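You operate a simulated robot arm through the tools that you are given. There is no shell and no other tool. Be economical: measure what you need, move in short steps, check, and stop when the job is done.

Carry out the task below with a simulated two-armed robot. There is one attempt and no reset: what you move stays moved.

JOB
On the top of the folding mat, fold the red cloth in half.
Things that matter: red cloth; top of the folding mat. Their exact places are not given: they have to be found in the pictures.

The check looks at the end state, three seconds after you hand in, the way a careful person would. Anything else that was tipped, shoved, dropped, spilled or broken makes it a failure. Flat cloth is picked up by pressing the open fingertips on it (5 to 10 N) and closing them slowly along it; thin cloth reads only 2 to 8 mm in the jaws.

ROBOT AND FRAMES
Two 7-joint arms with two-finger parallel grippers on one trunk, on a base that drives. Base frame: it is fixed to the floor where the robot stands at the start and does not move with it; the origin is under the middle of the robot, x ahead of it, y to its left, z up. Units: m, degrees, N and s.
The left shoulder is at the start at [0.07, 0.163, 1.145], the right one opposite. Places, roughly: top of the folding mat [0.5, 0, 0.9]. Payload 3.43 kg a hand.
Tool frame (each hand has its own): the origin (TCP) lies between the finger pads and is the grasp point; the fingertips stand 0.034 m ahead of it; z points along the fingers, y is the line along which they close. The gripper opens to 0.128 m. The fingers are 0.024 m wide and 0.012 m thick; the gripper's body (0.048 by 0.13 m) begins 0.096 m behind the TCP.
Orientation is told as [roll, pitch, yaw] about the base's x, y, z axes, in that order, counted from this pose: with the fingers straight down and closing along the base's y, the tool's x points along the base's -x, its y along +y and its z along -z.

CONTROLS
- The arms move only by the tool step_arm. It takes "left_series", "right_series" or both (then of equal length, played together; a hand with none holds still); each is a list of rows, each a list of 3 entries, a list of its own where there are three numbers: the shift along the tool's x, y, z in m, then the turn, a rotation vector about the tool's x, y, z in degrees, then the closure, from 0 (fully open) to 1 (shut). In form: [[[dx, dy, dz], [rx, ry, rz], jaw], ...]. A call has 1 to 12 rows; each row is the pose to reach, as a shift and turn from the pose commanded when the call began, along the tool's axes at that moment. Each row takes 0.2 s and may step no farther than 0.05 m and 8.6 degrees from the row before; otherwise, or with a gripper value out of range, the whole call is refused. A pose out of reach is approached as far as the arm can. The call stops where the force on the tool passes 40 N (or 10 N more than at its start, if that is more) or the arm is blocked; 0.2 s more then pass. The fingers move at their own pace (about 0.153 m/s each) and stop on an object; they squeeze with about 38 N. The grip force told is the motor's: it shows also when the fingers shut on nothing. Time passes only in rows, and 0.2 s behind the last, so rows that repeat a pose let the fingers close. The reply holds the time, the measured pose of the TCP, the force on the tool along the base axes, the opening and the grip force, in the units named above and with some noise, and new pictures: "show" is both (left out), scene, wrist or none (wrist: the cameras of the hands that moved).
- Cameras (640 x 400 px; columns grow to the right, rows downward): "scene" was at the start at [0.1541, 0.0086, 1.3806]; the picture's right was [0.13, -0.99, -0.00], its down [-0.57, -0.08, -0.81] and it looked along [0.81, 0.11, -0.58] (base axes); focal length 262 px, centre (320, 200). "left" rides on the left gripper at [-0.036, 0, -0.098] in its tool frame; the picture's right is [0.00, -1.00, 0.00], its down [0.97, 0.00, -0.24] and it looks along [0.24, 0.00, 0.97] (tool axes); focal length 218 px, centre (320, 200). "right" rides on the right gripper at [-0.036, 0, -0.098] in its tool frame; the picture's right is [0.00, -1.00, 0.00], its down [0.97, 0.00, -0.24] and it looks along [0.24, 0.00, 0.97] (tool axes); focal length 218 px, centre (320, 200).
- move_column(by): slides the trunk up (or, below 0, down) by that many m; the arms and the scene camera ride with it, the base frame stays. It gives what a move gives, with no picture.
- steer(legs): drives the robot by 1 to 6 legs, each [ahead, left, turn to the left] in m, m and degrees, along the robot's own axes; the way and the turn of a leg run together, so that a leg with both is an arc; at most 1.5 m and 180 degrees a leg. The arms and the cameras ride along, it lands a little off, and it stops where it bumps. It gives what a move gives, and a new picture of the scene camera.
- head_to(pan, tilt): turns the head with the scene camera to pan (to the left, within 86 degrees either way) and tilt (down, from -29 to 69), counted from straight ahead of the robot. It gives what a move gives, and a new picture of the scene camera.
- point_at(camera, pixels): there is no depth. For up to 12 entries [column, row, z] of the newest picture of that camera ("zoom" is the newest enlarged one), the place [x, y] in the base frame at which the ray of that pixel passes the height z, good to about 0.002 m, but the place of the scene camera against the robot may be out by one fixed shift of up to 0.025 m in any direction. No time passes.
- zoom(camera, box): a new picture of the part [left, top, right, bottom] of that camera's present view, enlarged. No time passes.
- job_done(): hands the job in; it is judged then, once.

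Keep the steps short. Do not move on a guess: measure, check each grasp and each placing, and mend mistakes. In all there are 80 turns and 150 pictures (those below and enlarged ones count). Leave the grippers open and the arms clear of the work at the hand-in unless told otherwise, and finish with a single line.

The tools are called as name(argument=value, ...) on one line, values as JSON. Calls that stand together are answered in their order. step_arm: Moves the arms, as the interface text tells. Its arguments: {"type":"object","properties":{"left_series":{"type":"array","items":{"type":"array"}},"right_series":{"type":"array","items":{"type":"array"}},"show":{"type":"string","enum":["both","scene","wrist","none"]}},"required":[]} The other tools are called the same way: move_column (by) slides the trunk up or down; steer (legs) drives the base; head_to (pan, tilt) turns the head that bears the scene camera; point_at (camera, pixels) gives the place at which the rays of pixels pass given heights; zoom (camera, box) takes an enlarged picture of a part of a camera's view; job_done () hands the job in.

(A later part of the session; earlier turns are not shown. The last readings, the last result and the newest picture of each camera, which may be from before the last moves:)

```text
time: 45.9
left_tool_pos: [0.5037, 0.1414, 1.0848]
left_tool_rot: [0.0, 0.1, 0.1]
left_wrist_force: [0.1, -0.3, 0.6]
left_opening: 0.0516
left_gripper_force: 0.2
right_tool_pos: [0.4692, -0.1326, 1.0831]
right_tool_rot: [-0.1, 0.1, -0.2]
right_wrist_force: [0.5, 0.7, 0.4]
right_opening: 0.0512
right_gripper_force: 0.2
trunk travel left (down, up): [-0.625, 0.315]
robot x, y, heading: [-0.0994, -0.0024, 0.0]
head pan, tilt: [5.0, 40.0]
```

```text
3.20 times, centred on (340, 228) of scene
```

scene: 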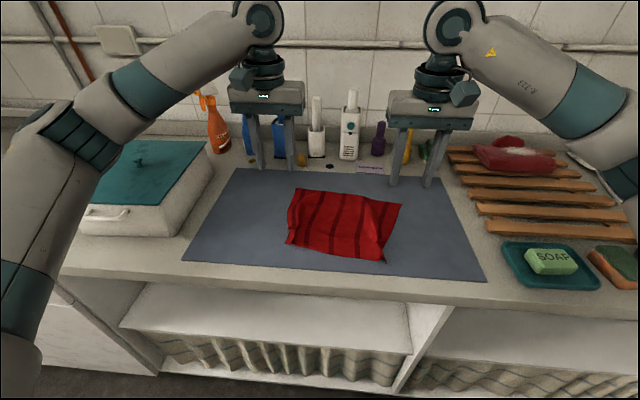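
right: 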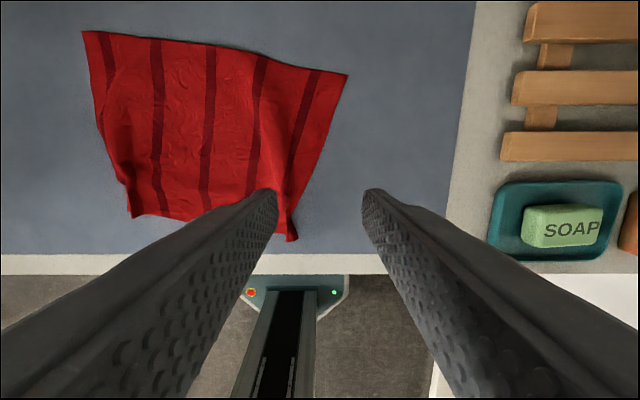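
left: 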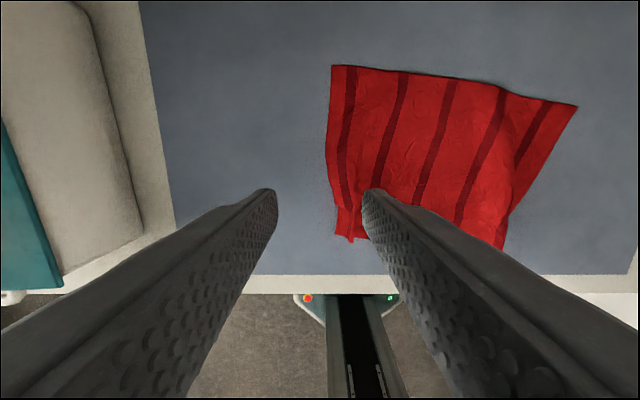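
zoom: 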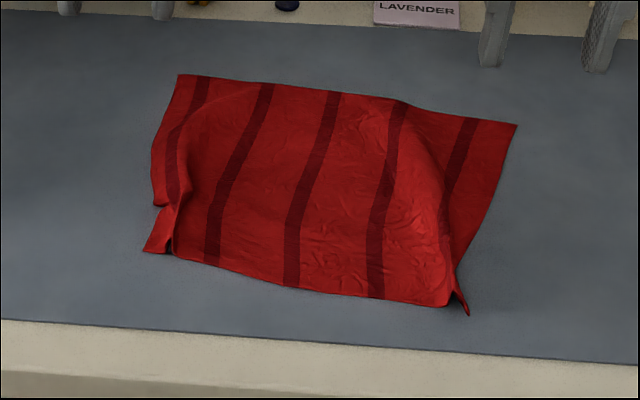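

The near edge is gathered into two small standing tongues at the corners. They make good handles: I can pinch just the tongues, pull the hands apart to straighten the near edge, and fold from that grip. Measuring them now.

point_at(camera="right", pixels=[[293, 241, 0.905], [282, 220, 0.91], [133, 216, 0.905], [129, 190, 0.91], [347, 74, 0.903], [82, 31, 0.903], [300, 190, 0.905]])

point_at(camera="left", pixels=[[350, 242, 0.905], [349, 215, 0.91], [337, 235, 0.905], [500, 248, 0.905], [577, 105, 0.903], [331, 66, 0.903], [334, 195, 0.905]])

zoom(camera="left", box=[280, 130, 440, 260])

zoom(camera="right", box=[220, 130, 380, 260])

```text
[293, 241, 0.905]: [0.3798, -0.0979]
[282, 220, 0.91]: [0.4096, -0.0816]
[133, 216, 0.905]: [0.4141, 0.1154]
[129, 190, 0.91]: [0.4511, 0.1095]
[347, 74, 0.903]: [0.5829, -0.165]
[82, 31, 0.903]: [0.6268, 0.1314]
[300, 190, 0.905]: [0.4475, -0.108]
```

```text
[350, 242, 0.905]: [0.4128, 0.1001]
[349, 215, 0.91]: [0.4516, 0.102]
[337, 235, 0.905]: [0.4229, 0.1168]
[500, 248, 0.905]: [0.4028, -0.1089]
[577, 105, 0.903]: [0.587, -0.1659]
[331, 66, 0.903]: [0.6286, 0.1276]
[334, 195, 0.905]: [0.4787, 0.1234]
```

```text
3.08 times, centred on (360, 195) of left
```

zoom: 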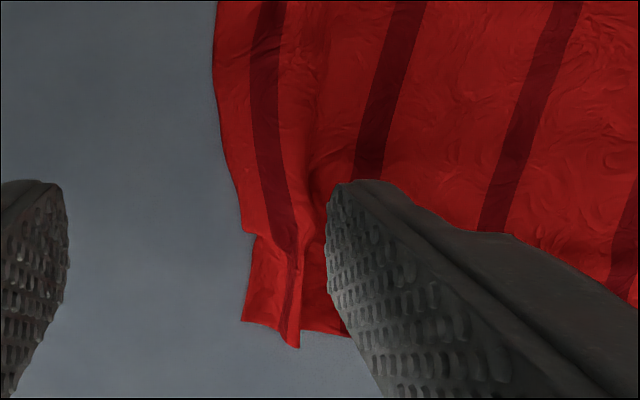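

```text
3.08 times, centred on (300, 195) of right
```

zoom: 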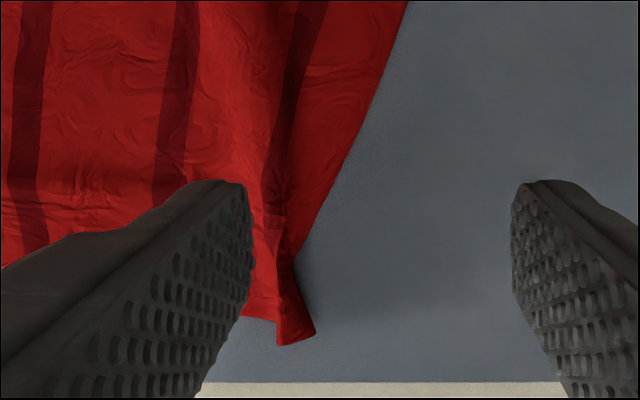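

The cloth shifted slightly toward me but is open. I'll spread each tongue flat: fingers either side of the ridge, pressing lightly and opening slowly (the reverse of a pinch). Moving above the ridges first.

step_arm(left_series=[[[0.023, -0.014, 0.03], [0, 0, 0], 0.86], [[0.046, -0.028, 0.06], [0, 0, 0], 0.86], [[0.0687, -0.0414, 0.09], [0, 0, 0], 0.86], [[0.0687, -0.0414, 0.118], [0, 0, 0], 0.86], [[0.0687, -0.0414, 0.118], [0, 0, 0], 0.86]], right_series=[[[0.022, 0.014, 0.03], [0, 0, 0], 0.86], [[0.045, 0.028, 0.06], [0, 0, 0], 0.86], [[0.067, 0.0416, 0.09], [0, 0, 0], 0.86], [[0.067, 0.0416, 0.118], [0, 0, 0], 0.86], [[0.067, 0.0416, 0.118], [0, 0, 0], 0.86]], show="wrist")

```text
time: 47.1
left_tool_pos: [0.433, 0.0998, 0.968]
left_tool_rot: [0.0, 0.0, -0.1]
left_wrist_force: [-0.2, -0.7, -0.2]
left_opening: 0.018
left_gripper_force: 0.2
right_tool_pos: [0.4017, -0.0917, 0.9659]
right_tool_rot: [0.0, 0.0, -0.2]
right_wrist_force: [-0.2, 0.2, -0.5]
right_opening: 0.018
right_gripper_force: 0.1
trunk travel left (down, up): [-0.625, 0.315]
robot x, y, heading: [-0.1035, -0.0011, -0.3]
head pan, tilt: [5.0, 40.0]
```

right: 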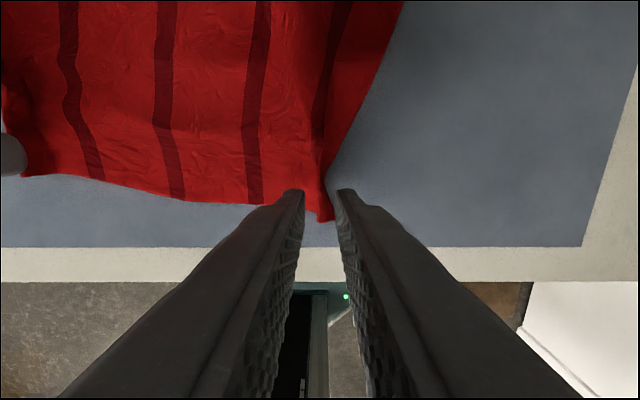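
left: 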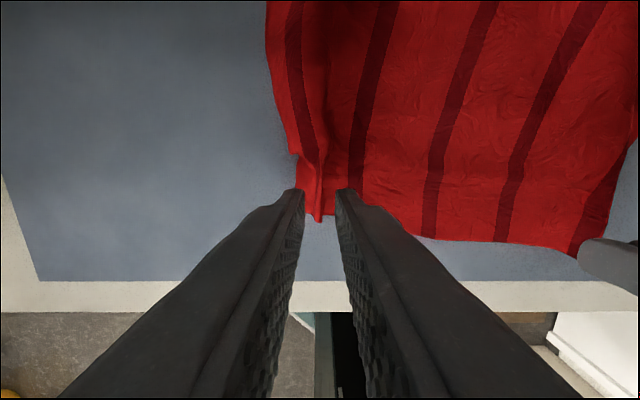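

Left straddles its ridge well. Right needs to be about 3 cm farther in, where the outer flap is wider. I'll shift and lower to near contact.

step_arm(left_series=[[[-0.01, -0.001, 0.01], [0, 0, 0], 0.86], [[-0.01, -0.001, 0.022], [0, 0, 0], 0.86], [[-0.01, -0.001, 0.0265], [0, 0, 0], 0.86], [[-0.01, -0.001, 0.0275], [0, 0, 0], 0.86]], right_series=[[[-0.03, -0.001, 0.005], [0, 0, 0], 0.86], [[-0.03, -0.001, 0.018], [0, 0, 0], 0.86], [[-0.03, -0.001, 0.0235], [0, 0, 0], 0.86], [[-0.03, -0.001, 0.025], [0, 0, 0], 0.86]], show="wrist")

```text
time: 48.1
left_tool_pos: [0.4448, 0.1001, 0.9384]
left_tool_rot: [0.1, 0.1, 0.1]
left_wrist_force: [0.0, -0.8, -0.9]
left_opening: 0.0179
left_gripper_force: 0.0
right_tool_pos: [0.432, -0.0931, 0.9414]
right_tool_rot: [-0.1, 0.0, -0.1]
right_wrist_force: [0.2, -0.2, -0.8]
right_opening: 0.0177
right_gripper_force: 0.0
trunk travel left (down, up): [-0.625, 0.315]
robot x, y, heading: [-0.0972, 0.0002, -0.1]
head pan, tilt: [5.0, 40.0]
```

right: 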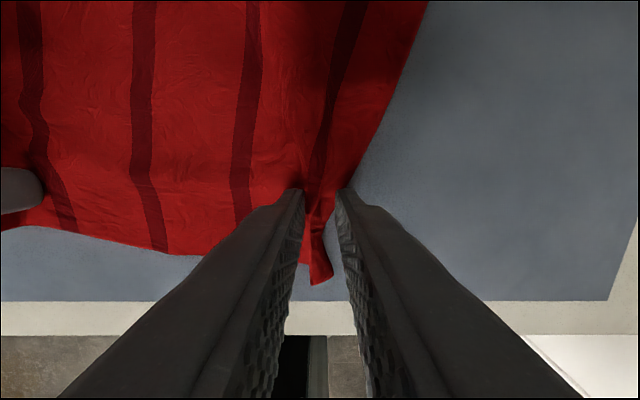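
left: 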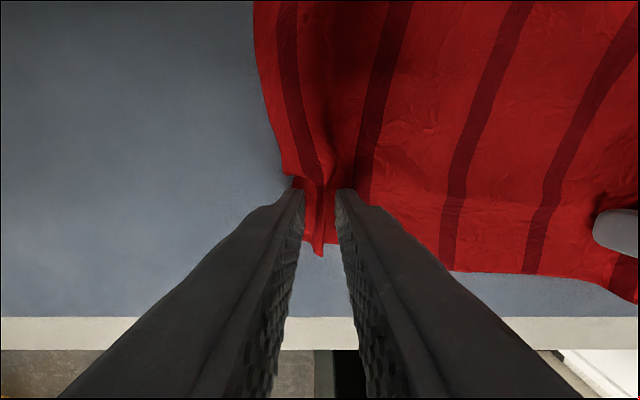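

The outer fingers are barely on the flaps. I'll shift each hand 5-6 mm inward and lower to contact.

step_arm(left_series=[[[0, -0.005, 0], [0, 0, 0], 0.86], [[0, -0.005, 0.001], [0, 0, 0], 0.86], [[0, -0.005, 0.0018], [0, 0, 0], 0.86], [[0, -0.005, 0.0018], [0, 0, 0], 0.86]], right_series=[[[0, 0.006, 0], [0, 0, 0], 0.86], [[0, 0.006, 0.001], [0, 0, 0], 0.86], [[0, 0.006, 0.0018], [0, 0, 0], 0.86], [[0, 0.006, 0.0018], [0, 0, 0], 0.86]], show="none")

```text
time: 49.1
left_tool_pos: [0.4441, 0.0944, 0.9394]
left_tool_rot: [0.0, -0.1, 0.0]
left_wrist_force: [1.6, 0.9, 9.1]
left_opening: 0.0182
left_gripper_force: 0.1
right_tool_pos: [0.4315, -0.0859, 0.9398]
right_tool_rot: [0.0, 0.0, -0.1]
right_wrist_force: [0.0, -1.4, -0.6]
right_opening: 0.0181
right_gripper_force: 0.1
trunk travel left (down, up): [-0.625, 0.315]
robot x, y, heading: [-0.0982, -0.0005, -0.1]
head pan, tilt: [5.0, 40.0]
```

Left presses 9 N. I'll bring right down 1.5 mm more, then open both slowly while sliding each hand outward 2 cm.

step_arm(left_series=[[[0, 0, 0], [0, 0, 0], 0.86], [[0, 0, 0], [0, 0, 0], 0.86], [[0, 0.0025, 0], [0, 0, 0], 0.8], [[0, 0.005, 0], [0, 0, 0], 0.74], [[0, 0.0075, 0], [0, 0, 0], 0.68], [[0, 0.01, 0], [0, 0, 0], 0.62], [[0, 0.0125, 0], [0, 0, 0], 0.56], [[0, 0.015, 0], [0, 0, 0], 0.5], [[0, 0.0175, 0], [0, 0, 0], 0.45], [[0, 0.02, 0], [0, 0, 0], 0.4]], right_series=[[[0, 0, 0.0008], [0, 0, 0], 0.86], [[0, 0, 0.0016], [0, 0, 0], 0.86], [[0, -0.0025, 0.0018], [0, 0, 0], 0.8], [[0, -0.005, 0.0018], [0, 0, 0], 0.74], [[0, -0.0075, 0.0018], [0, 0, 0], 0.68], [[0, -0.01, 0.0018], [0, 0, 0], 0.62], [[0, -0.0125, 0.0018], [0, 0, 0], 0.56], [[0, -0.015, 0.0018], [0, 0, 0], 0.5], [[0, -0.0175, 0.0018], [0, 0, 0], 0.45], [[0, -0.02, 0.0018], [0, 0, 0], 0.4]], show="wrist")

```text
time: 51.3
left_tool_pos: [0.4425, 0.1153, 0.938]
left_tool_rot: [0.1, 0.0, 0.0]
left_wrist_force: [-1.9, -0.2, 8.2]
left_opening: 0.0767
left_gripper_force: 0.1
right_tool_pos: [0.4304, -0.1068, 0.9379]
right_tool_rot: [0.0, -0.2, 0.0]
right_wrist_force: [-0.8, -1.8, 7.7]
right_opening: 0.0761
right_gripper_force: 0.1
trunk travel left (down, up): [-0.625, 0.315]
robot x, y, heading: [-0.1013, 0.0003, -0.2]
head pan, tilt: [5.0, 40.0]
```

right: 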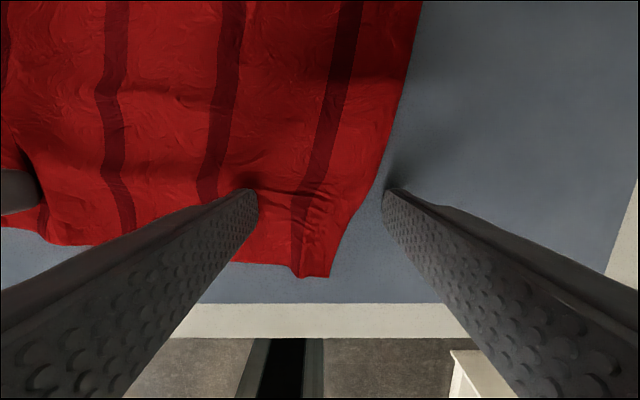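
left: 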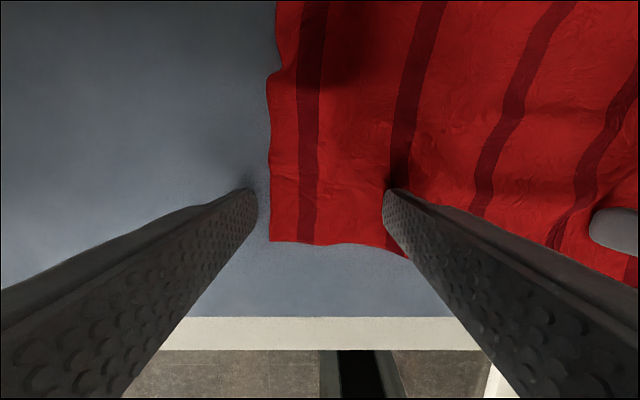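

That worked very well: left is flat and right nearly so. I'll raise both and view it.

step_arm(left_series=[[[0, 0, -0.02], [0, 0, 0], 0.65], [[0, 0, -0.05], [0, 0, 0], 0.65], [[-0.02, 0.02, -0.08], [0, 0, 0], 0.65], [[-0.03, 0.03, -0.11], [0, 0, 0], 0.65], [[-0.04, 0.04, -0.14], [0, 0, 0], 0.65], [[-0.04, 0.04, -0.14], [0, 0, 0], 0.65]], right_series=[[[0, 0, -0.02], [0, 0, 0], 0.65], [[0, 0, -0.05], [0, 0, 0], 0.65], [[-0.02, -0.02, -0.08], [0, 0, 0], 0.65], [[-0.03, -0.03, -0.11], [0, 0, 0], 0.65], [[-0.04, -0.04, -0.14], [0, 0, 0], 0.65], [[-0.04, -0.04, -0.14], [0, 0, 0], 0.65]], show="wrist")

zoom(camera="scene", box=[240, 165, 440, 290])

```text
time: 52.7
left_tool_pos: [0.4849, 0.1557, 1.0789]
left_tool_rot: [0.0, 0.1, -0.1]
left_wrist_force: [-0.9, -0.3, 0.0]
left_opening: 0.0448
left_gripper_force: 0.1
right_tool_pos: [0.4719, -0.148, 1.0779]
right_tool_rot: [0.1, 0.1, -0.2]
right_wrist_force: [0.3, 0.1, 0.4]
right_opening: 0.0447
right_gripper_force: 0.2
trunk travel left (down, up): [-0.625, 0.315]
robot x, y, heading: [-0.1031, -0.0013, -0.2]
head pan, tilt: [5.0, 40.0]
```

right: 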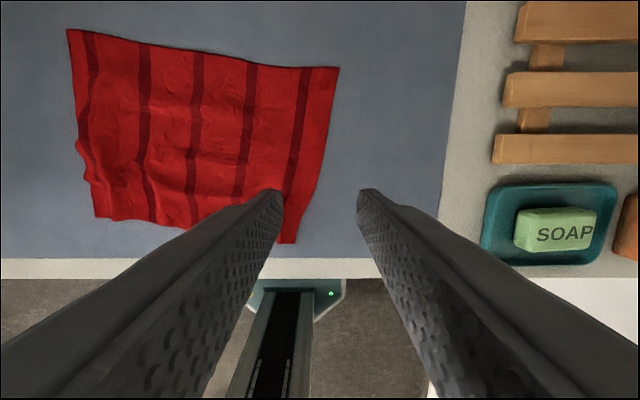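
left: 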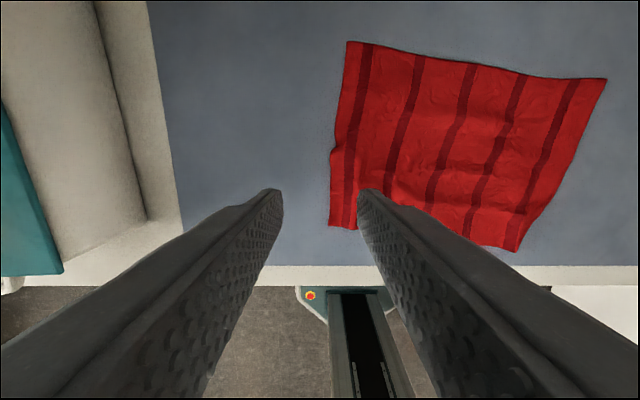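

```text
3.20 times, centred on (340, 228) of scene
```

zoom: 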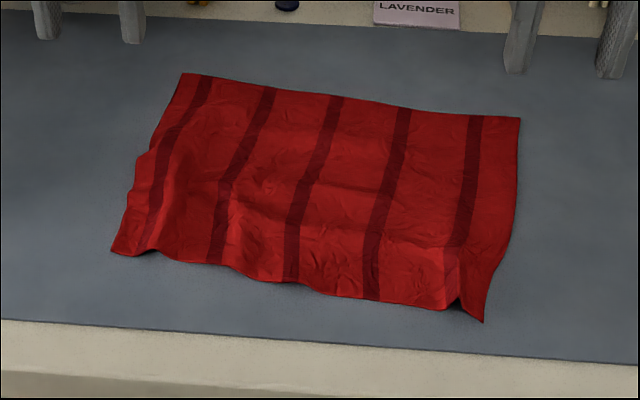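

Nearly flat again. Measuring all corners.

point_at(camera="left", pixels=[[347, 42, 0.903], [607, 79, 0.903], [329, 226, 0.905], [516, 251, 0.905]])

point_at(camera="right", pixels=[[67, 30, 0.903], [339, 68, 0.903], [97, 217, 0.905], [294, 243, 0.905], [278, 238, 0.905]])

```text
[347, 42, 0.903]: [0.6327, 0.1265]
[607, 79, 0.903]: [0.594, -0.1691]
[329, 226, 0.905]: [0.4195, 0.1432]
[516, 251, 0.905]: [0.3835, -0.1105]
```

```text
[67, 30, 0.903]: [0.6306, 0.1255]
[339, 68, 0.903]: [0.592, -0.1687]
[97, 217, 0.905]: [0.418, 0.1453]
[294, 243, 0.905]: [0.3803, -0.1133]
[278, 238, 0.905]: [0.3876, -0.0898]
```

The right near corner is still gathered by about 3.5 cm. One more spread there: hover above its ridge at (0.405,-0.092).

step_arm(right_series=[[[0.022, 0.019, 0.03], [0, 0, 0], 0.88], [[0.045, 0.038, 0.06], [0, 0, 0], 0.88], [[0.067, 0.056, 0.09], [0, 0, 0], 0.88], [[0.067, 0.056, 0.12], [0, 0, 0], 0.88], [[0.067, 0.056, 0.132], [0, 0, 0], 0.88], [[0.067, 0.056, 0.132], [0, 0, 0], 0.88]], show="wrist")

```text
time: 54.1
left_tool_pos: [0.4835, 0.1536, 1.078]
left_tool_rot: [0.0, 0.0, 0.0]
left_wrist_force: [0.0, 0.6, 0.5]
left_opening: 0.045
left_gripper_force: 0.0
right_tool_pos: [0.4041, -0.0902, 0.9452]
right_tool_rot: [0.0, 0.1, 0.0]
right_wrist_force: [0.7, -0.1, -0.2]
right_opening: 0.0152
right_gripper_force: 0.1
trunk travel left (down, up): [-0.625, 0.315]
robot x, y, heading: [-0.1013, -0.0012, -0.3]
head pan, tilt: [5.0, 40.0]
```

right: 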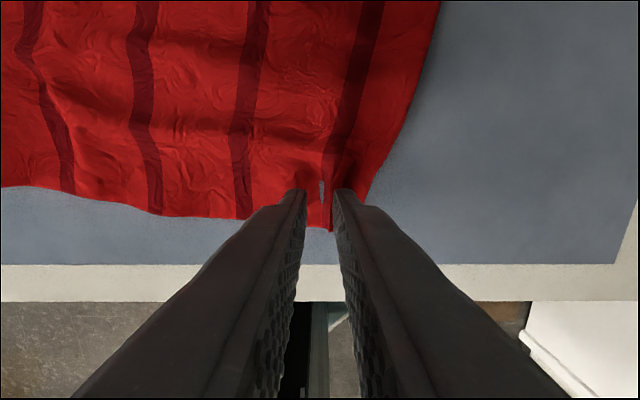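

The outer finger is on the corner flap. I'll press down and open while sliding outward 2 cm.

step_arm(right_series=[[[0, 0, 0.004], [0, 0, 0], 0.88], [[0, 0, 0.0068], [0, 0, 0], 0.88], [[0, 0, 0.0078], [0, 0, 0], 0.88], [[0, -0.003, 0.0078], [0, 0, 0], 0.83], [[0, -0.006, 0.0078], [0, 0, 0], 0.78], [[0, -0.009, 0.0078], [0, 0, 0], 0.73], [[0, -0.012, 0.0078], [0, 0, 0], 0.68], [[0, -0.015, 0.0078], [0, 0, 0], 0.63], [[0, -0.018, 0.0078], [0, 0, 0], 0.58], [[0, -0.02, 0.0078], [0, 0, 0], 0.54]], show="wrist")

```text
time: 56.3
left_tool_pos: [0.4842, 0.1548, 1.0771]
left_tool_rot: [0.0, 0.0, 0.0]
left_wrist_force: [-0.3, 0.3, -0.3]
left_opening: 0.0449
left_gripper_force: 0.1
right_tool_pos: [0.4044, -0.1123, 0.9403]
right_tool_rot: [-0.2, 0.0, -0.1]
right_wrist_force: [-0.6, -4.9, 8.2]
right_opening: 0.0561
right_gripper_force: 0.0
trunk travel left (down, up): [-0.625, 0.315]
robot x, y, heading: [-0.1001, 0.0004, -0.3]
head pan, tilt: [5.0, 40.0]
```

right: 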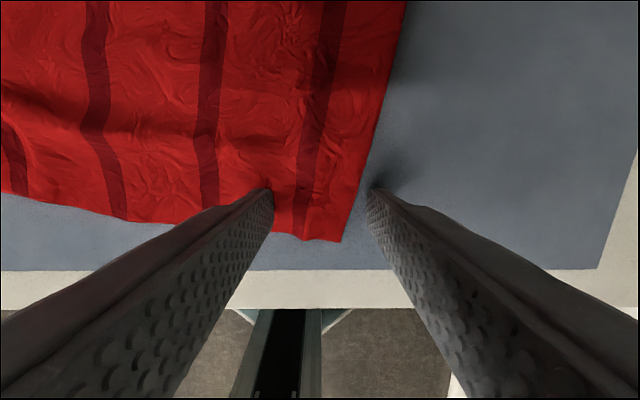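

Excellent, the right corner is flat. I'll lift right and measure the near edge.

step_arm(right_series=[[[0, 0, -0.02], [0, 0, 0], 0.7], [[0, 0, -0.05], [0, 0, 0], 0.7], [[0, 0, -0.09], [0, 0, 0], 0.7], [[0, -0.02, -0.13], [0, 0, 0], 0.7], [[0, -0.02, -0.13], [0, 0, 0], 0.7]], show="both")

point_at(camera="right", pixels=[[320, 200, 0.905]])

zoom(camera="scene", box=[240, 165, 440, 290])

```text
time: 57.5
left_tool_pos: [0.4843, 0.1556, 1.0787]
left_tool_rot: [0.0, 0.1, -0.1]
left_wrist_force: [-0.6, 0.2, -0.3]
left_opening: 0.0447
left_gripper_force: 0.1
right_tool_pos: [0.4056, -0.1305, 1.0673]
right_tool_rot: [0.0, 0.1, -0.1]
right_wrist_force: [0.3, 0.1, -1.2]
right_opening: 0.0384
right_gripper_force: 0.0
trunk travel left (down, up): [-0.625, 0.315]
robot x, y, heading: [-0.0991, -0.0021, -0.1]
head pan, tilt: [5.0, 40.0]
```

scene: 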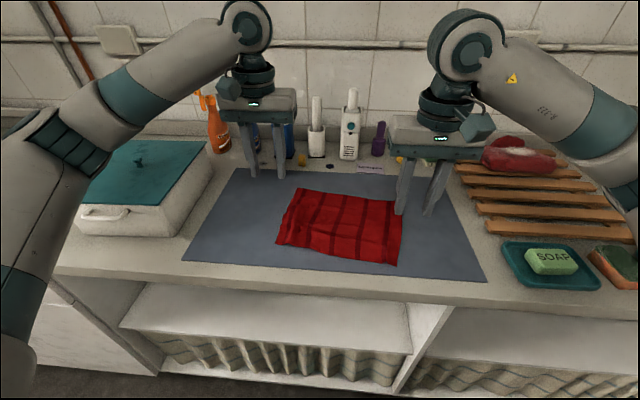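
right: 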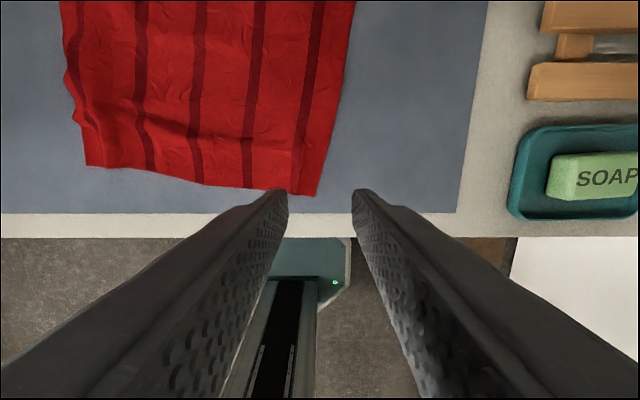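

```text
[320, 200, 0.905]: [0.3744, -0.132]
```

```text
3.20 times, centred on (340, 228) of scene
```

zoom: 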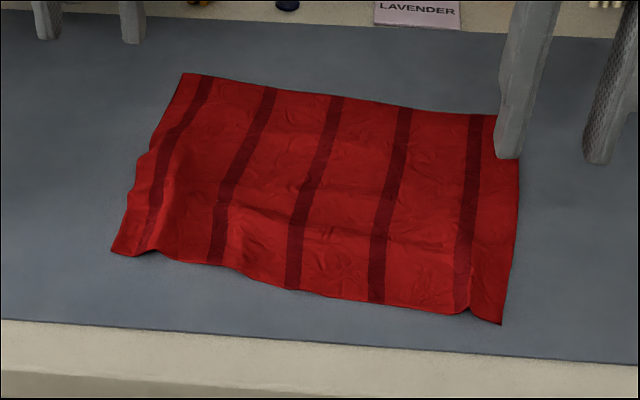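

Cloth is flat: NL(0.419,0.144), NR(0.378,-0.128), FL(0.632,0.126), FR(0.593,-0.169). I'll now take the new grip, with tools leaning 20° the other way so the far finger edge pinches only about 1 cm from the cloth edge.

step_arm(left_series=[[[0.0146, -0.0094, 0.031], [0, 5, 0], 0.72], [[0.0292, -0.0188, 0.062], [0, 10, 0], 0.72], [[0.044, -0.0282, 0.093], [0, 15, 0], 0.72], [[0.0585, -0.0376, 0.1237], [0, 20, 0], 0.72], [[0.0585, -0.0376, 0.1237], [0, 20, 0], 0.72]], right_series=[[[0.0035, 0.007, 0.028], [0, 5, 0], 0.72], [[0.007, 0.014, 0.056], [0, 10, 0], 0.72], [[0.0105, 0.021, 0.084], [0, 15, 0], 0.72], [[0.014, 0.0275, 0.112], [0, 20, 0], 0.72], [[0.014, 0.0275, 0.112], [0, 20, 0], 0.72]], show="both")

zoom(camera="scene", box=[240, 165, 440, 290])

```text
time: 58.7
left_tool_pos: [0.424, 0.1156, 0.9548]
left_tool_rot: [-0.1, 20.0, 0.1]
left_wrist_force: [-0.1, -0.9, 0.4]
left_opening: 0.0359
left_gripper_force: 0.0
right_tool_pos: [0.391, -0.102, 0.9557]
right_tool_rot: [0.0, 20.0, -0.1]
right_wrist_force: [0.0, 0.3, 0.0]
right_opening: 0.0356
right_gripper_force: 0.0
trunk travel left (down, up): [-0.625, 0.315]
robot x, y, heading: [-0.1032, 0.0011, 0.1]
head pan, tilt: [5.0, 40.0]
```

scene: 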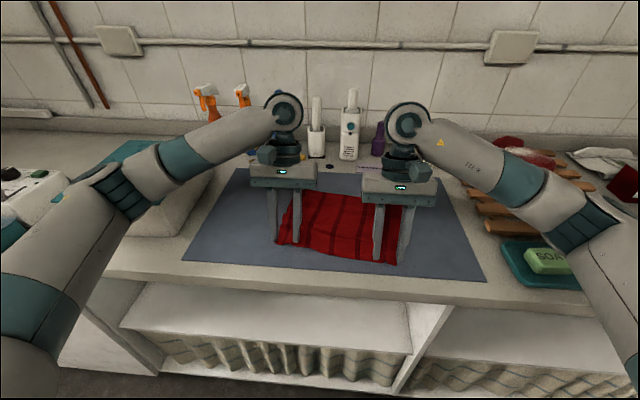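
right: 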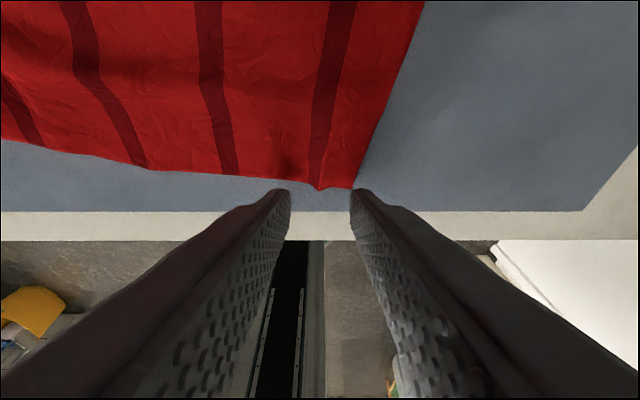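
left: 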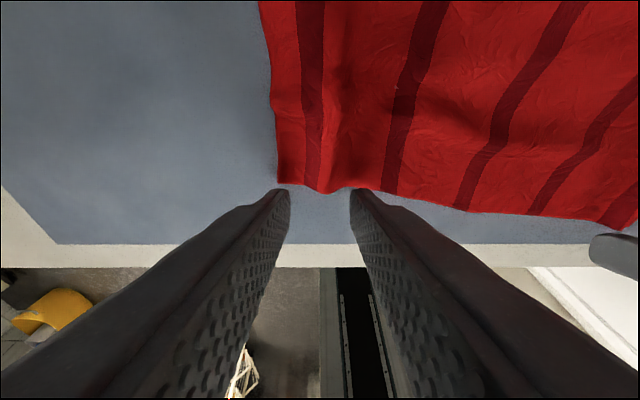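

```text
3.20 times, centred on (340, 228) of scene
```

zoom: 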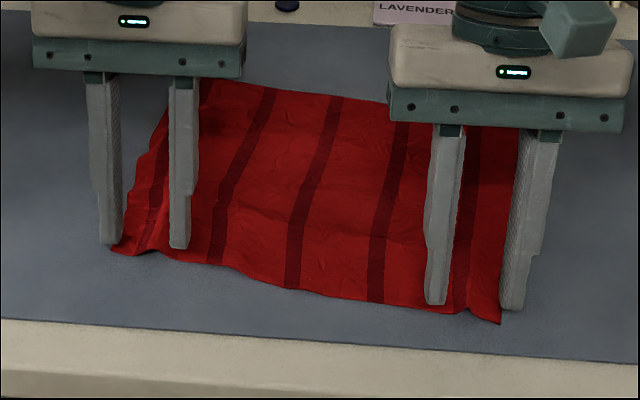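

point_at(camera="left", pixels=[[278, 183, 0.904], [300, 187, 0.906], [320, 193, 0.908], [345, 188, 0.906], [380, 190, 0.904]])

point_at(camera="right", pixels=[[353, 188, 0.904], [320, 190, 0.906], [305, 180, 0.905], [270, 178, 0.904]])

```text
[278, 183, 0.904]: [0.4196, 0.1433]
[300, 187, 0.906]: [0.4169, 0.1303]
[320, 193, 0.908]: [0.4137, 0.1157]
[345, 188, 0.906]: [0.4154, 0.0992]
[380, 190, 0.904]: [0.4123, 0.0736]
```

```text
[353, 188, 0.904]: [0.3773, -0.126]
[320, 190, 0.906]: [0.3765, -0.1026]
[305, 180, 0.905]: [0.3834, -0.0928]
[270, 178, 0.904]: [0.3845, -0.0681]
```

Edges are 9-10 mm behind the contact line, as intended. Lowering to contact.

step_arm(left_series=[[[-0.0027, 0, 0.0075], [0, 0, 0], 0.72], [[-0.0044, 0, 0.0122], [0, 0, 0], 0.72], [[-0.005, 0, 0.0136], [0, 0, 0], 0.72], [[-0.005, 0, 0.0136], [0, 0, 0], 0.72]], right_series=[[[-0.0027, 0, 0.0075], [0, 0, 0], 0.72], [[-0.0044, 0, 0.0122], [0, 0, 0], 0.72], [[-0.005, 0, 0.0136], [0, 0, 0], 0.72], [[-0.005, 0, 0.0136], [0, 0, 0], 0.72]], show="none")

```text
time: 59.7
left_tool_pos: [0.4251, 0.1155, 0.9404]
left_tool_rot: [0.1, 20.0, -0.1]
left_wrist_force: [1.1, 0.7, 8.7]
left_opening: 0.0356
left_gripper_force: 0.1
right_tool_pos: [0.3902, -0.1028, 0.9409]
right_tool_rot: [0.0, 19.9, -0.1]
right_wrist_force: [0.4, 1.0, 0.2]
right_opening: 0.036
right_gripper_force: 0.0
trunk travel left (down, up): [-0.625, 0.315]
robot x, y, heading: [-0.1023, 0.0, -0.3]
head pan, tilt: [5.0, 40.0]
```

Left presses 8.7 N. I'll lower right 1.6 mm more and close both slowly.

step_arm(left_series=[[[0, 0, 0], [0, 0, 0], 0.72], [[0, 0, 0], [0, 0, 0], 0.72], [[0, 0, 0], [0, 0, 0], 0.76], [[0, 0, 0], [0, 0, 0], 0.8], [[0, 0, 0], [0, 0, 0], 0.84], [[0, 0, 0], [0, 0, 0], 0.88], [[0, 0, 0], [0, 0, 0], 0.92], [[0, 0, 0], [0, 0, 0], 0.96], [[0, 0, 0], [0, 0, 0], 1], [[0, 0, 0], [0, 0, 0], 1]], right_series=[[[-0.0003, 0, 0.0008], [0, 0, 0], 0.72], [[-0.00055, 0, 0.0016], [0, 0, 0], 0.72], [[-0.00055, 0, 0.0016], [0, 0, 0], 0.76], [[-0.00055, 0, 0.0016], [0, 0, 0], 0.8], [[-0.00055, 0, 0.0016], [0, 0, 0], 0.84], [[-0.00055, 0, 0.0016], [0, 0, 0], 0.88], [[-0.00055, 0, 0.0016], [0, 0, 0], 0.92], [[-0.00055, 0, 0.0016], [0, 0, 0], 0.96], [[-0.00055, 0, 0.0016], [0, 0, 0], 1], [[-0.00055, 0, 0.0016], [0, 0, 0], 1]], show="wrist")

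```text
time: 61.9
left_tool_pos: [0.4239, 0.115, 0.9417]
left_tool_rot: [0.0, 20.1, -0.2]
left_wrist_force: [-0.6, -9.1, 10.8]
left_opening: 0.0022
left_gripper_force: 36.9
right_tool_pos: [0.3891, -0.1033, 0.9398]
right_tool_rot: [0.1, 19.9, 0.0]
right_wrist_force: [-0.4, 6.6, 7.8]
right_opening: 0.0021
right_gripper_force: 36.4
trunk travel left (down, up): [-0.625, 0.315]
robot x, y, heading: [-0.1, 0.0035, 0.1]
head pan, tilt: [5.0, 40.0]
```

right: 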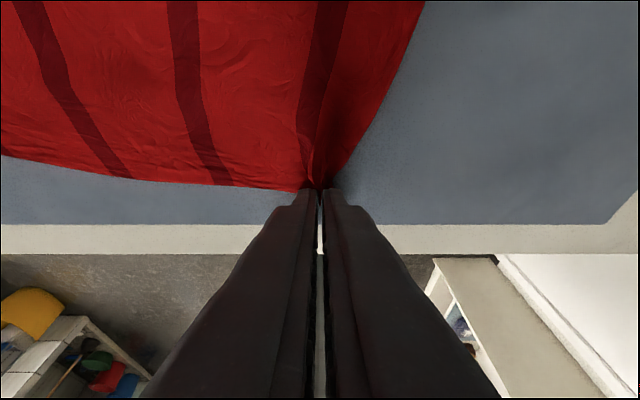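
left: 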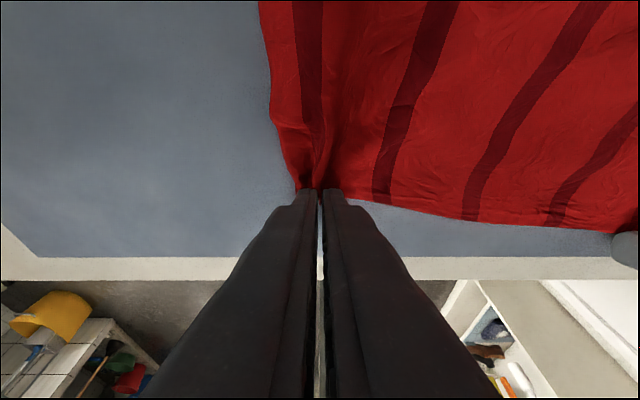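

Both hands now pinch right at the cloth edge (2.2 and 2.1 mm). I'll run the low arc to two-thirds of the way with constant tilt, then check.

step_arm(left_series=[[[0.0038, 0, -0.0201], [0, 0, 0], 1], [[0.001, -0.0013, -0.0411], [0, 0, 0], 1], [[-0.008, -0.003, -0.0617], [0, 0, 0], 1], [[-0.0228, -0.005, -0.0801], [0, 0, 0], 1], [[-0.0422, -0.0074, -0.0955], [0, 0, 0], 1], [[-0.065, -0.01, -0.1067], [0, 0, 0], 1], [[-0.0896, -0.0126, -0.1127], [0, 0, 0], 1], [[-0.1144, -0.015, -0.1135], [0, 0, 0], 1]], right_series=[[[0.0038, -0.0006, -0.0201], [0, 0, 0], 1], [[0.001, -0.0023, -0.0411], [0, 0, 0], 1], [[-0.008, -0.005, -0.0617], [0, 0, 0], 1], [[-0.0228, -0.0085, -0.0801], [0, 0, 0], 1], [[-0.0422, -0.0126, -0.0955], [0, 0, 0], 1], [[-0.065, -0.017, -0.1067], [0, 0, 0], 1], [[-0.0896, -0.0214, -0.1127], [0, 0, 0], 1], [[-0.1144, -0.0255, -0.1135], [0, 0, 0], 1]], show="both")

zoom(camera="scene", box=[240, 155, 440, 280])

```text
time: 63.7
left_tool_pos: [0.5724, 0.1012, 1.0064]
left_tool_rot: [0.0, 20.1, -0.1]
left_wrist_force: [-2.7, -15.2, 0.2]
left_opening: 0.0023
left_gripper_force: 37.3
right_tool_pos: [0.5391, -0.1283, 1.0059]
right_tool_rot: [0.0, 20.1, -0.1]
right_wrist_force: [3.3, 14.4, 0.3]
right_opening: 0.002
right_gripper_force: 37.0
trunk travel left (down, up): [-0.625, 0.315]
robot x, y, heading: [-0.097, 0.0037, 0.0]
head pan, tilt: [5.0, 40.0]
```

scene: 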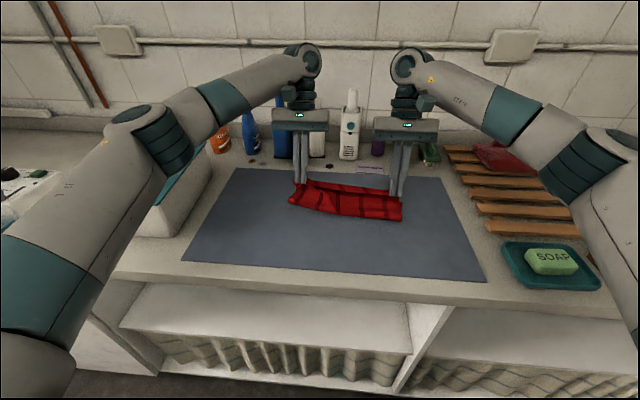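
right: 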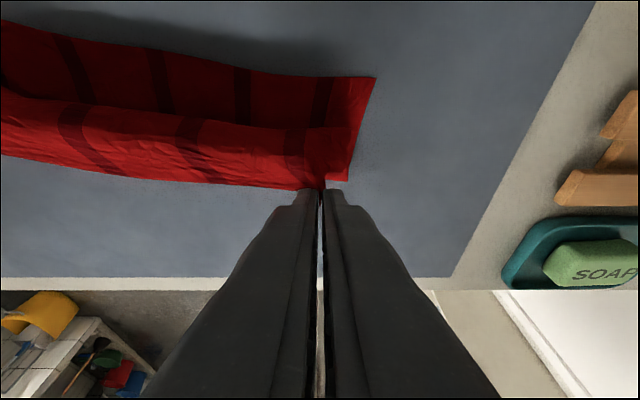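
left: 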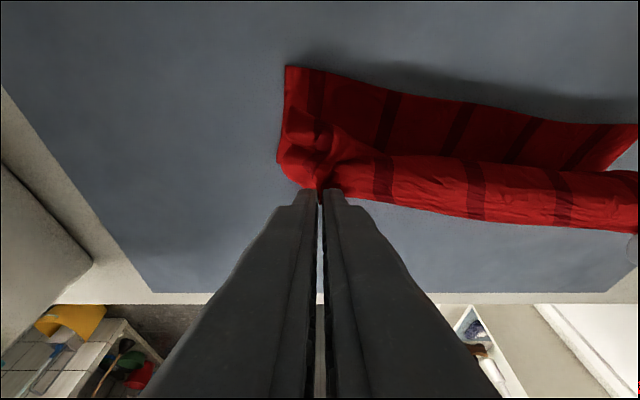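

```text
3.20 times, centred on (340, 218) of scene
```

zoom: 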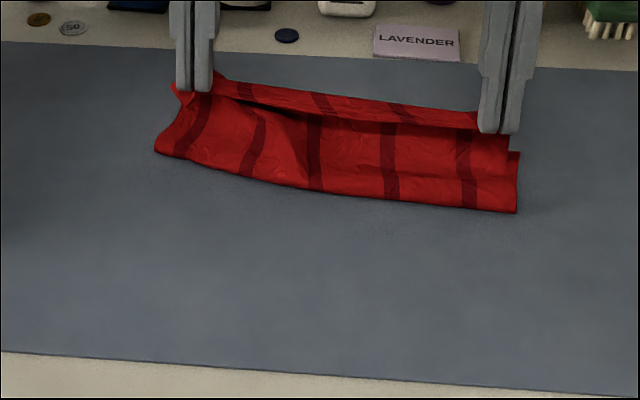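

Looks clean, though the hands pull 15 N apart, so I'll bring them about 7 mm closer. Checking the far edge position first.

point_at(camera="left", pixels=[[286, 66, 0.903], [638, 123, 0.903]])

point_at(camera="right", pixels=[[375, 77, 0.903], [4, 20, 0.903], [347, 181, 0.903]])

```text
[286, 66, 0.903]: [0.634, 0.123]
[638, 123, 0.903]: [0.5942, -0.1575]
```

```text
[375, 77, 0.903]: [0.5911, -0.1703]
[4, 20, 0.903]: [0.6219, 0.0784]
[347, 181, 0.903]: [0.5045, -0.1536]
```

The far edge hasn't moved this time: (0.634,0.123) to (0.591,-0.170). Finishing the arc now: about 5 cm forward and down, with the hands easing toward each other.

step_arm(left_series=[[[-0.0101, -0.003, 0.0014], [0, 0, 0], 1], [[-0.0203, -0.006, 0.0032], [0, 0, 0], 1], [[-0.0294, -0.008, 0.006], [0, 0, 0], 1], [[-0.0385, -0.0095, 0.0094], [0, 0, 0], 1], [[-0.0456, -0.0105, 0.014], [0, 0, 0], 1], [[-0.0527, -0.0115, 0.0191], [0, 0, 0], 1], [[-0.0632, -0.0115, 0.0302], [0, 0, 0], 1], [[-0.0691, -0.0115, 0.0409], [0, 0, 0], 1], [[-0.0691, -0.0115, 0.0409], [0, 0, 0], 1]], right_series=[[[-0.0101, -0.001, 0.0014], [0, 0, 0], 1], [[-0.0203, -0.002, 0.0032], [0, 0, 0], 1], [[-0.0294, -0.003, 0.006], [0, 0, 0], 1], [[-0.0385, -0.004, 0.0094], [0, 0, 0], 1], [[-0.0456, -0.0045, 0.014], [0, 0, 0], 1], [[-0.0522, -0.0045, 0.0192], [0, 0, 0], 1], [[-0.0615, -0.0045, 0.0308], [0, 0, 0], 1], [[-0.0673, -0.0045, 0.0415], [0, 0, 0], 1], [[-0.0673, -0.0045, 0.0415], [0, 0, 0], 1]], show="both")

zoom(camera="scene", box=[240, 155, 440, 280])

```text
time: 65.7
left_tool_pos: [0.6222, 0.089, 0.9439]
left_tool_rot: [-0.1, 20.0, 0.1]
left_wrist_force: [-0.2, -6.4, 0.4]
left_opening: 0.002
left_gripper_force: 36.5
right_tool_pos: [0.5872, -0.1331, 0.9445]
right_tool_rot: [0.0, 20.1, -0.2]
right_wrist_force: [0.3, 7.2, 0.2]
right_opening: 0.0024
right_gripper_force: 36.9
trunk travel left (down, up): [-0.625, 0.315]
robot x, y, heading: [-0.1012, 0.0008, -0.2]
head pan, tilt: [5.0, 40.0]
```

scene: 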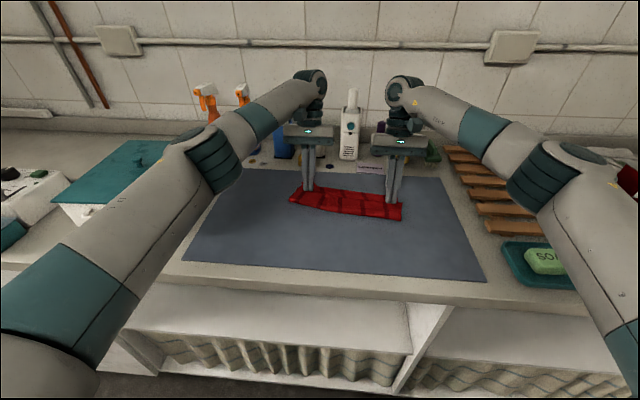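
right: 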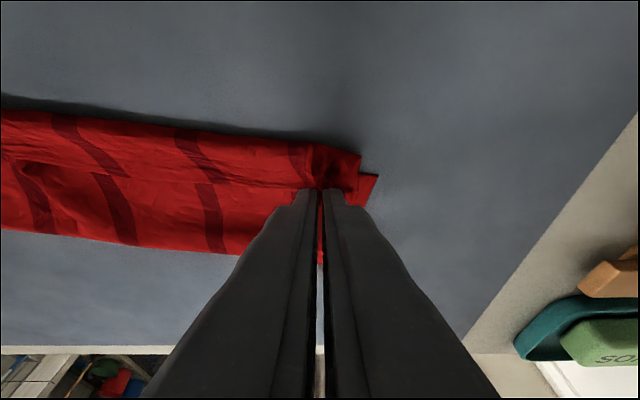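
left: 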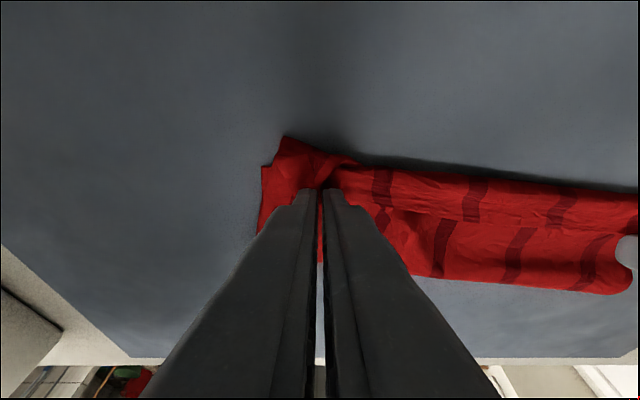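

```text
3.20 times, centred on (340, 218) of scene
```

zoom: 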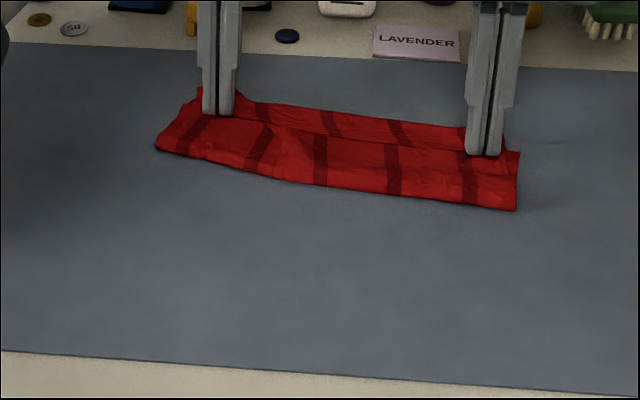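

I see a doubled band near the far edge. I'll measure the fold line and band before releasing.

point_at(camera="left", pixels=[[262, 166, 0.905], [284, 137, 0.905], [400, 170, 0.91], [420, 215, 0.912], [440, 278, 0.905], [600, 294, 0.905]])

point_at(camera="right", pixels=[[377, 174, 0.905], [361, 156, 0.908], [200, 133, 0.91], [200, 183, 0.912], [200, 250, 0.905], [20, 232, 0.905]])

zoom(camera="left", box=[240, 110, 640, 310])

```text
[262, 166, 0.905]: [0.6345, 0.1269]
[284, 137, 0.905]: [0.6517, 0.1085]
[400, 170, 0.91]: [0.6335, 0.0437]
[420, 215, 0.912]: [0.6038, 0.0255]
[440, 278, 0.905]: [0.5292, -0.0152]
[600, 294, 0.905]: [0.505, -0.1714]
```

```text
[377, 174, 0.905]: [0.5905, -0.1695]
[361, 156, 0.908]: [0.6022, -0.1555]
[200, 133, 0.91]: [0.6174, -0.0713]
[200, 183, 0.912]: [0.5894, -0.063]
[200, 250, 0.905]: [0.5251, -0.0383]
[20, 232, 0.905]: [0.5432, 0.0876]
```

```text
1.60 times, centred on (440, 210) of left
```

zoom: 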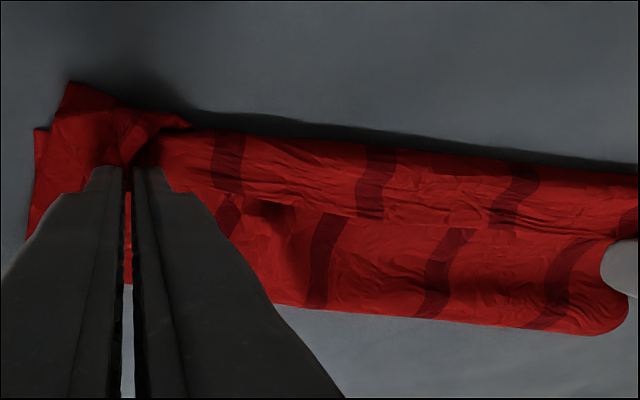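

The edge grip is fine, but slack rolled forward because my arc was too low: the crease overshoots the far edge by 1 cm, with 3 cm turned back. I still hold the edge, so I'll go back up over the half line (x≈0.50) until the flap hangs straight, then redo the descent along a full-radius, nearly taut arc.

step_arm(left_series=[[[0.015, 0.001, -0.018], [0, 0, 0], 1], [[0.0361, 0.003, -0.0348], [0, 0, 0], 1], [[0.0598, 0.005, -0.0474], [0, 0, 0], 1], [[0.0844, 0.007, -0.0566], [0, 0, 0], 1], [[0.1092, 0.01, -0.0604], [0, 0, 0], 1], [[0.1329, 0.013, -0.0581], [0, 0, 0], 1], [[0.147, 0.014, -0.053], [0, 0, 0], 1], [[0.147, 0.014, -0.053], [0, 0, 0], 1]], right_series=[[[0.015, 0.001, -0.018], [0, 0, 0], 1], [[0.0361, 0.003, -0.0348], [0, 0, 0], 1], [[0.0598, 0.005, -0.0474], [0, 0, 0], 1], [[0.0844, 0.007, -0.0566], [0, 0, 0], 1], [[0.1092, 0.01, -0.0604], [0, 0, 0], 1], [[0.1329, 0.013, -0.0581], [0, 0, 0], 1], [[0.147, 0.014, -0.053], [0, 0, 0], 1], [[0.147, 0.014, -0.053], [0, 0, 0], 1]], show="wrist")

zoom(camera="scene", box=[240, 145, 440, 270])

```text
time: 67.5
left_tool_pos: [0.5031, 0.1039, 1.0458]
left_tool_rot: [0.0, 20.0, 0.0]
left_wrist_force: [-1.4, -6.7, 0.0]
left_opening: 0.0022
left_gripper_force: 36.8
right_tool_pos: [0.4662, -0.119, 1.0455]
right_tool_rot: [0.0, 20.0, -0.1]
right_wrist_force: [0.4, 6.2, -0.5]
right_opening: 0.0019
right_gripper_force: 36.7
trunk travel left (down, up): [-0.625, 0.315]
robot x, y, heading: [-0.0991, 0.0023, -0.3]
head pan, tilt: [5.0, 40.0]
```

right: 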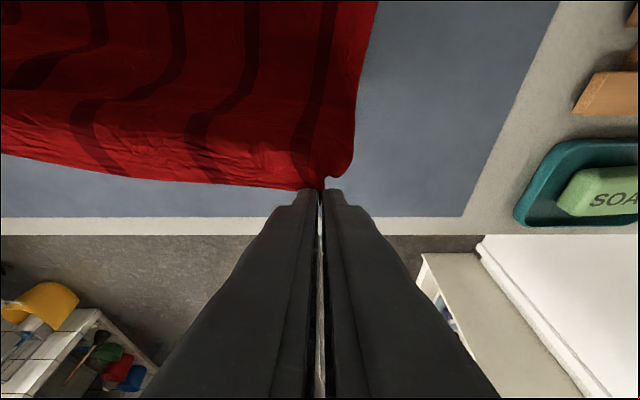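
left: 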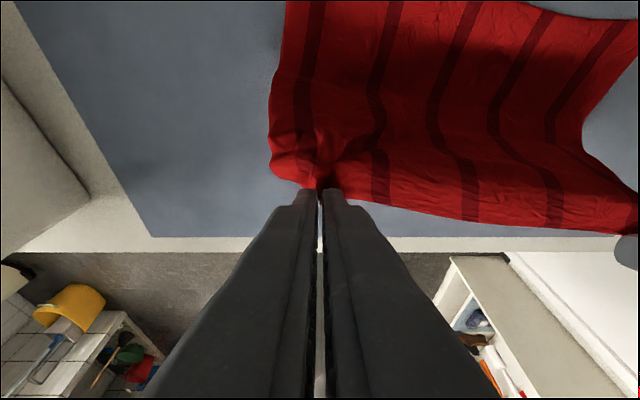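

```text
3.20 times, centred on (340, 208) of scene
```

zoom: 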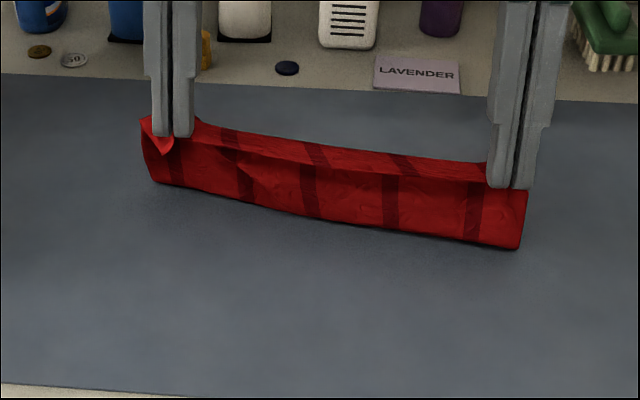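

The flap now hangs over the half line. I'll raise slightly to straighten it, then go forward along a wider arc (radius about 11 cm), pausing low to check.

step_arm(left_series=[[[-0.0032, 0, -0.0118], [0, 0, 0], 1], [[-0.0091, -0.001, -0.0161], [0, 0, 0], 1], [[-0.0244, -0.003, -0.0166], [0, 0, 0], 1], [[-0.0397, -0.005, -0.0166], [0, 0, 0], 1], [[-0.0543, -0.006, -0.0162], [0, 0, 0], 1], [[-0.0689, -0.008, -0.0154], [0, 0, 0], 1], [[-0.0828, -0.009, -0.011], [0, 0, 0], 1], [[-0.0966, -0.0105, -0.0064], [0, 0, 0], 1], [[-0.109, -0.0115, 0.0015], [0, 0, 0], 1], [[-0.1214, -0.0125, 0.009], [0, 0, 0], 1]], right_series=[[[-0.0042, 0, -0.0122], [0, 0, 0], 1], [[-0.0115, -0.001, -0.017], [0, 0, 0], 1], [[-0.0275, -0.003, -0.0178], [0, 0, 0], 1], [[-0.0435, -0.005, -0.018], [0, 0, 0], 1], [[-0.0581, -0.006, -0.0176], [0, 0, 0], 1], [[-0.0727, -0.008, -0.0168], [0, 0, 0], 1], [[-0.0866, -0.009, -0.0124], [0, 0, 0], 1], [[-0.1004, -0.0105, -0.0078], [0, 0, 0], 1], [[-0.1128, -0.0115, 0.0001], [0, 0, 0], 1], [[-0.1252, -0.0125, 0.0076], [0, 0, 0], 1]], show="wrist")

zoom(camera="scene", box=[240, 145, 440, 270])

```text
time: 69.7
left_tool_pos: [0.6136, 0.0905, 0.9938]
left_tool_rot: [-0.1, 20.1, -0.2]
left_wrist_force: [0.2, -6.4, 0.2]
left_opening: 0.0022
left_gripper_force: 36.6
right_tool_pos: [0.5823, -0.1328, 0.9941]
right_tool_rot: [0.0, 20.2, 0.0]
right_wrist_force: [0.3, 6.4, 0.1]
right_opening: 0.0024
right_gripper_force: 37.0
trunk travel left (down, up): [-0.625, 0.315]
robot x, y, heading: [-0.0972, 0.0015, -0.1]
head pan, tilt: [5.0, 40.0]
```

right: 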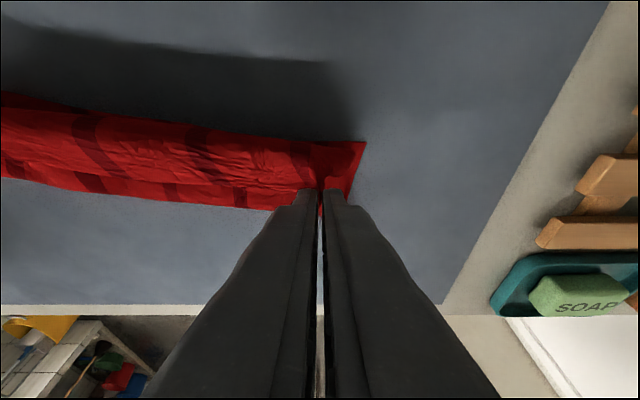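
left: 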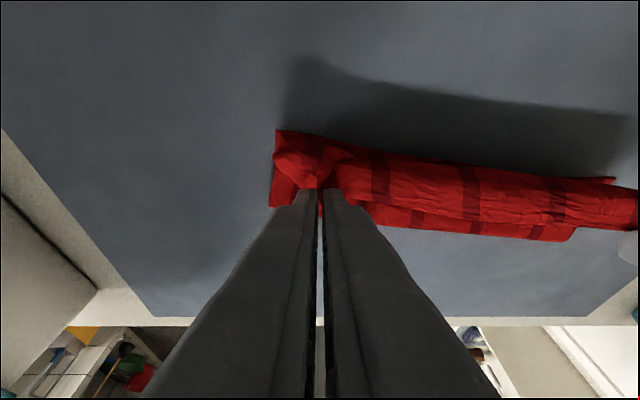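

```text
3.20 times, centred on (340, 208) of scene
```

zoom: 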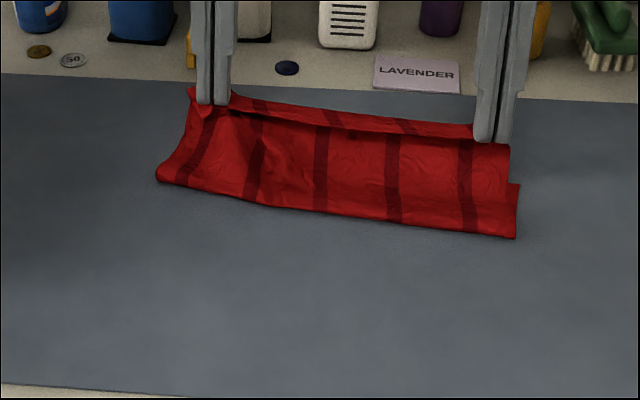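

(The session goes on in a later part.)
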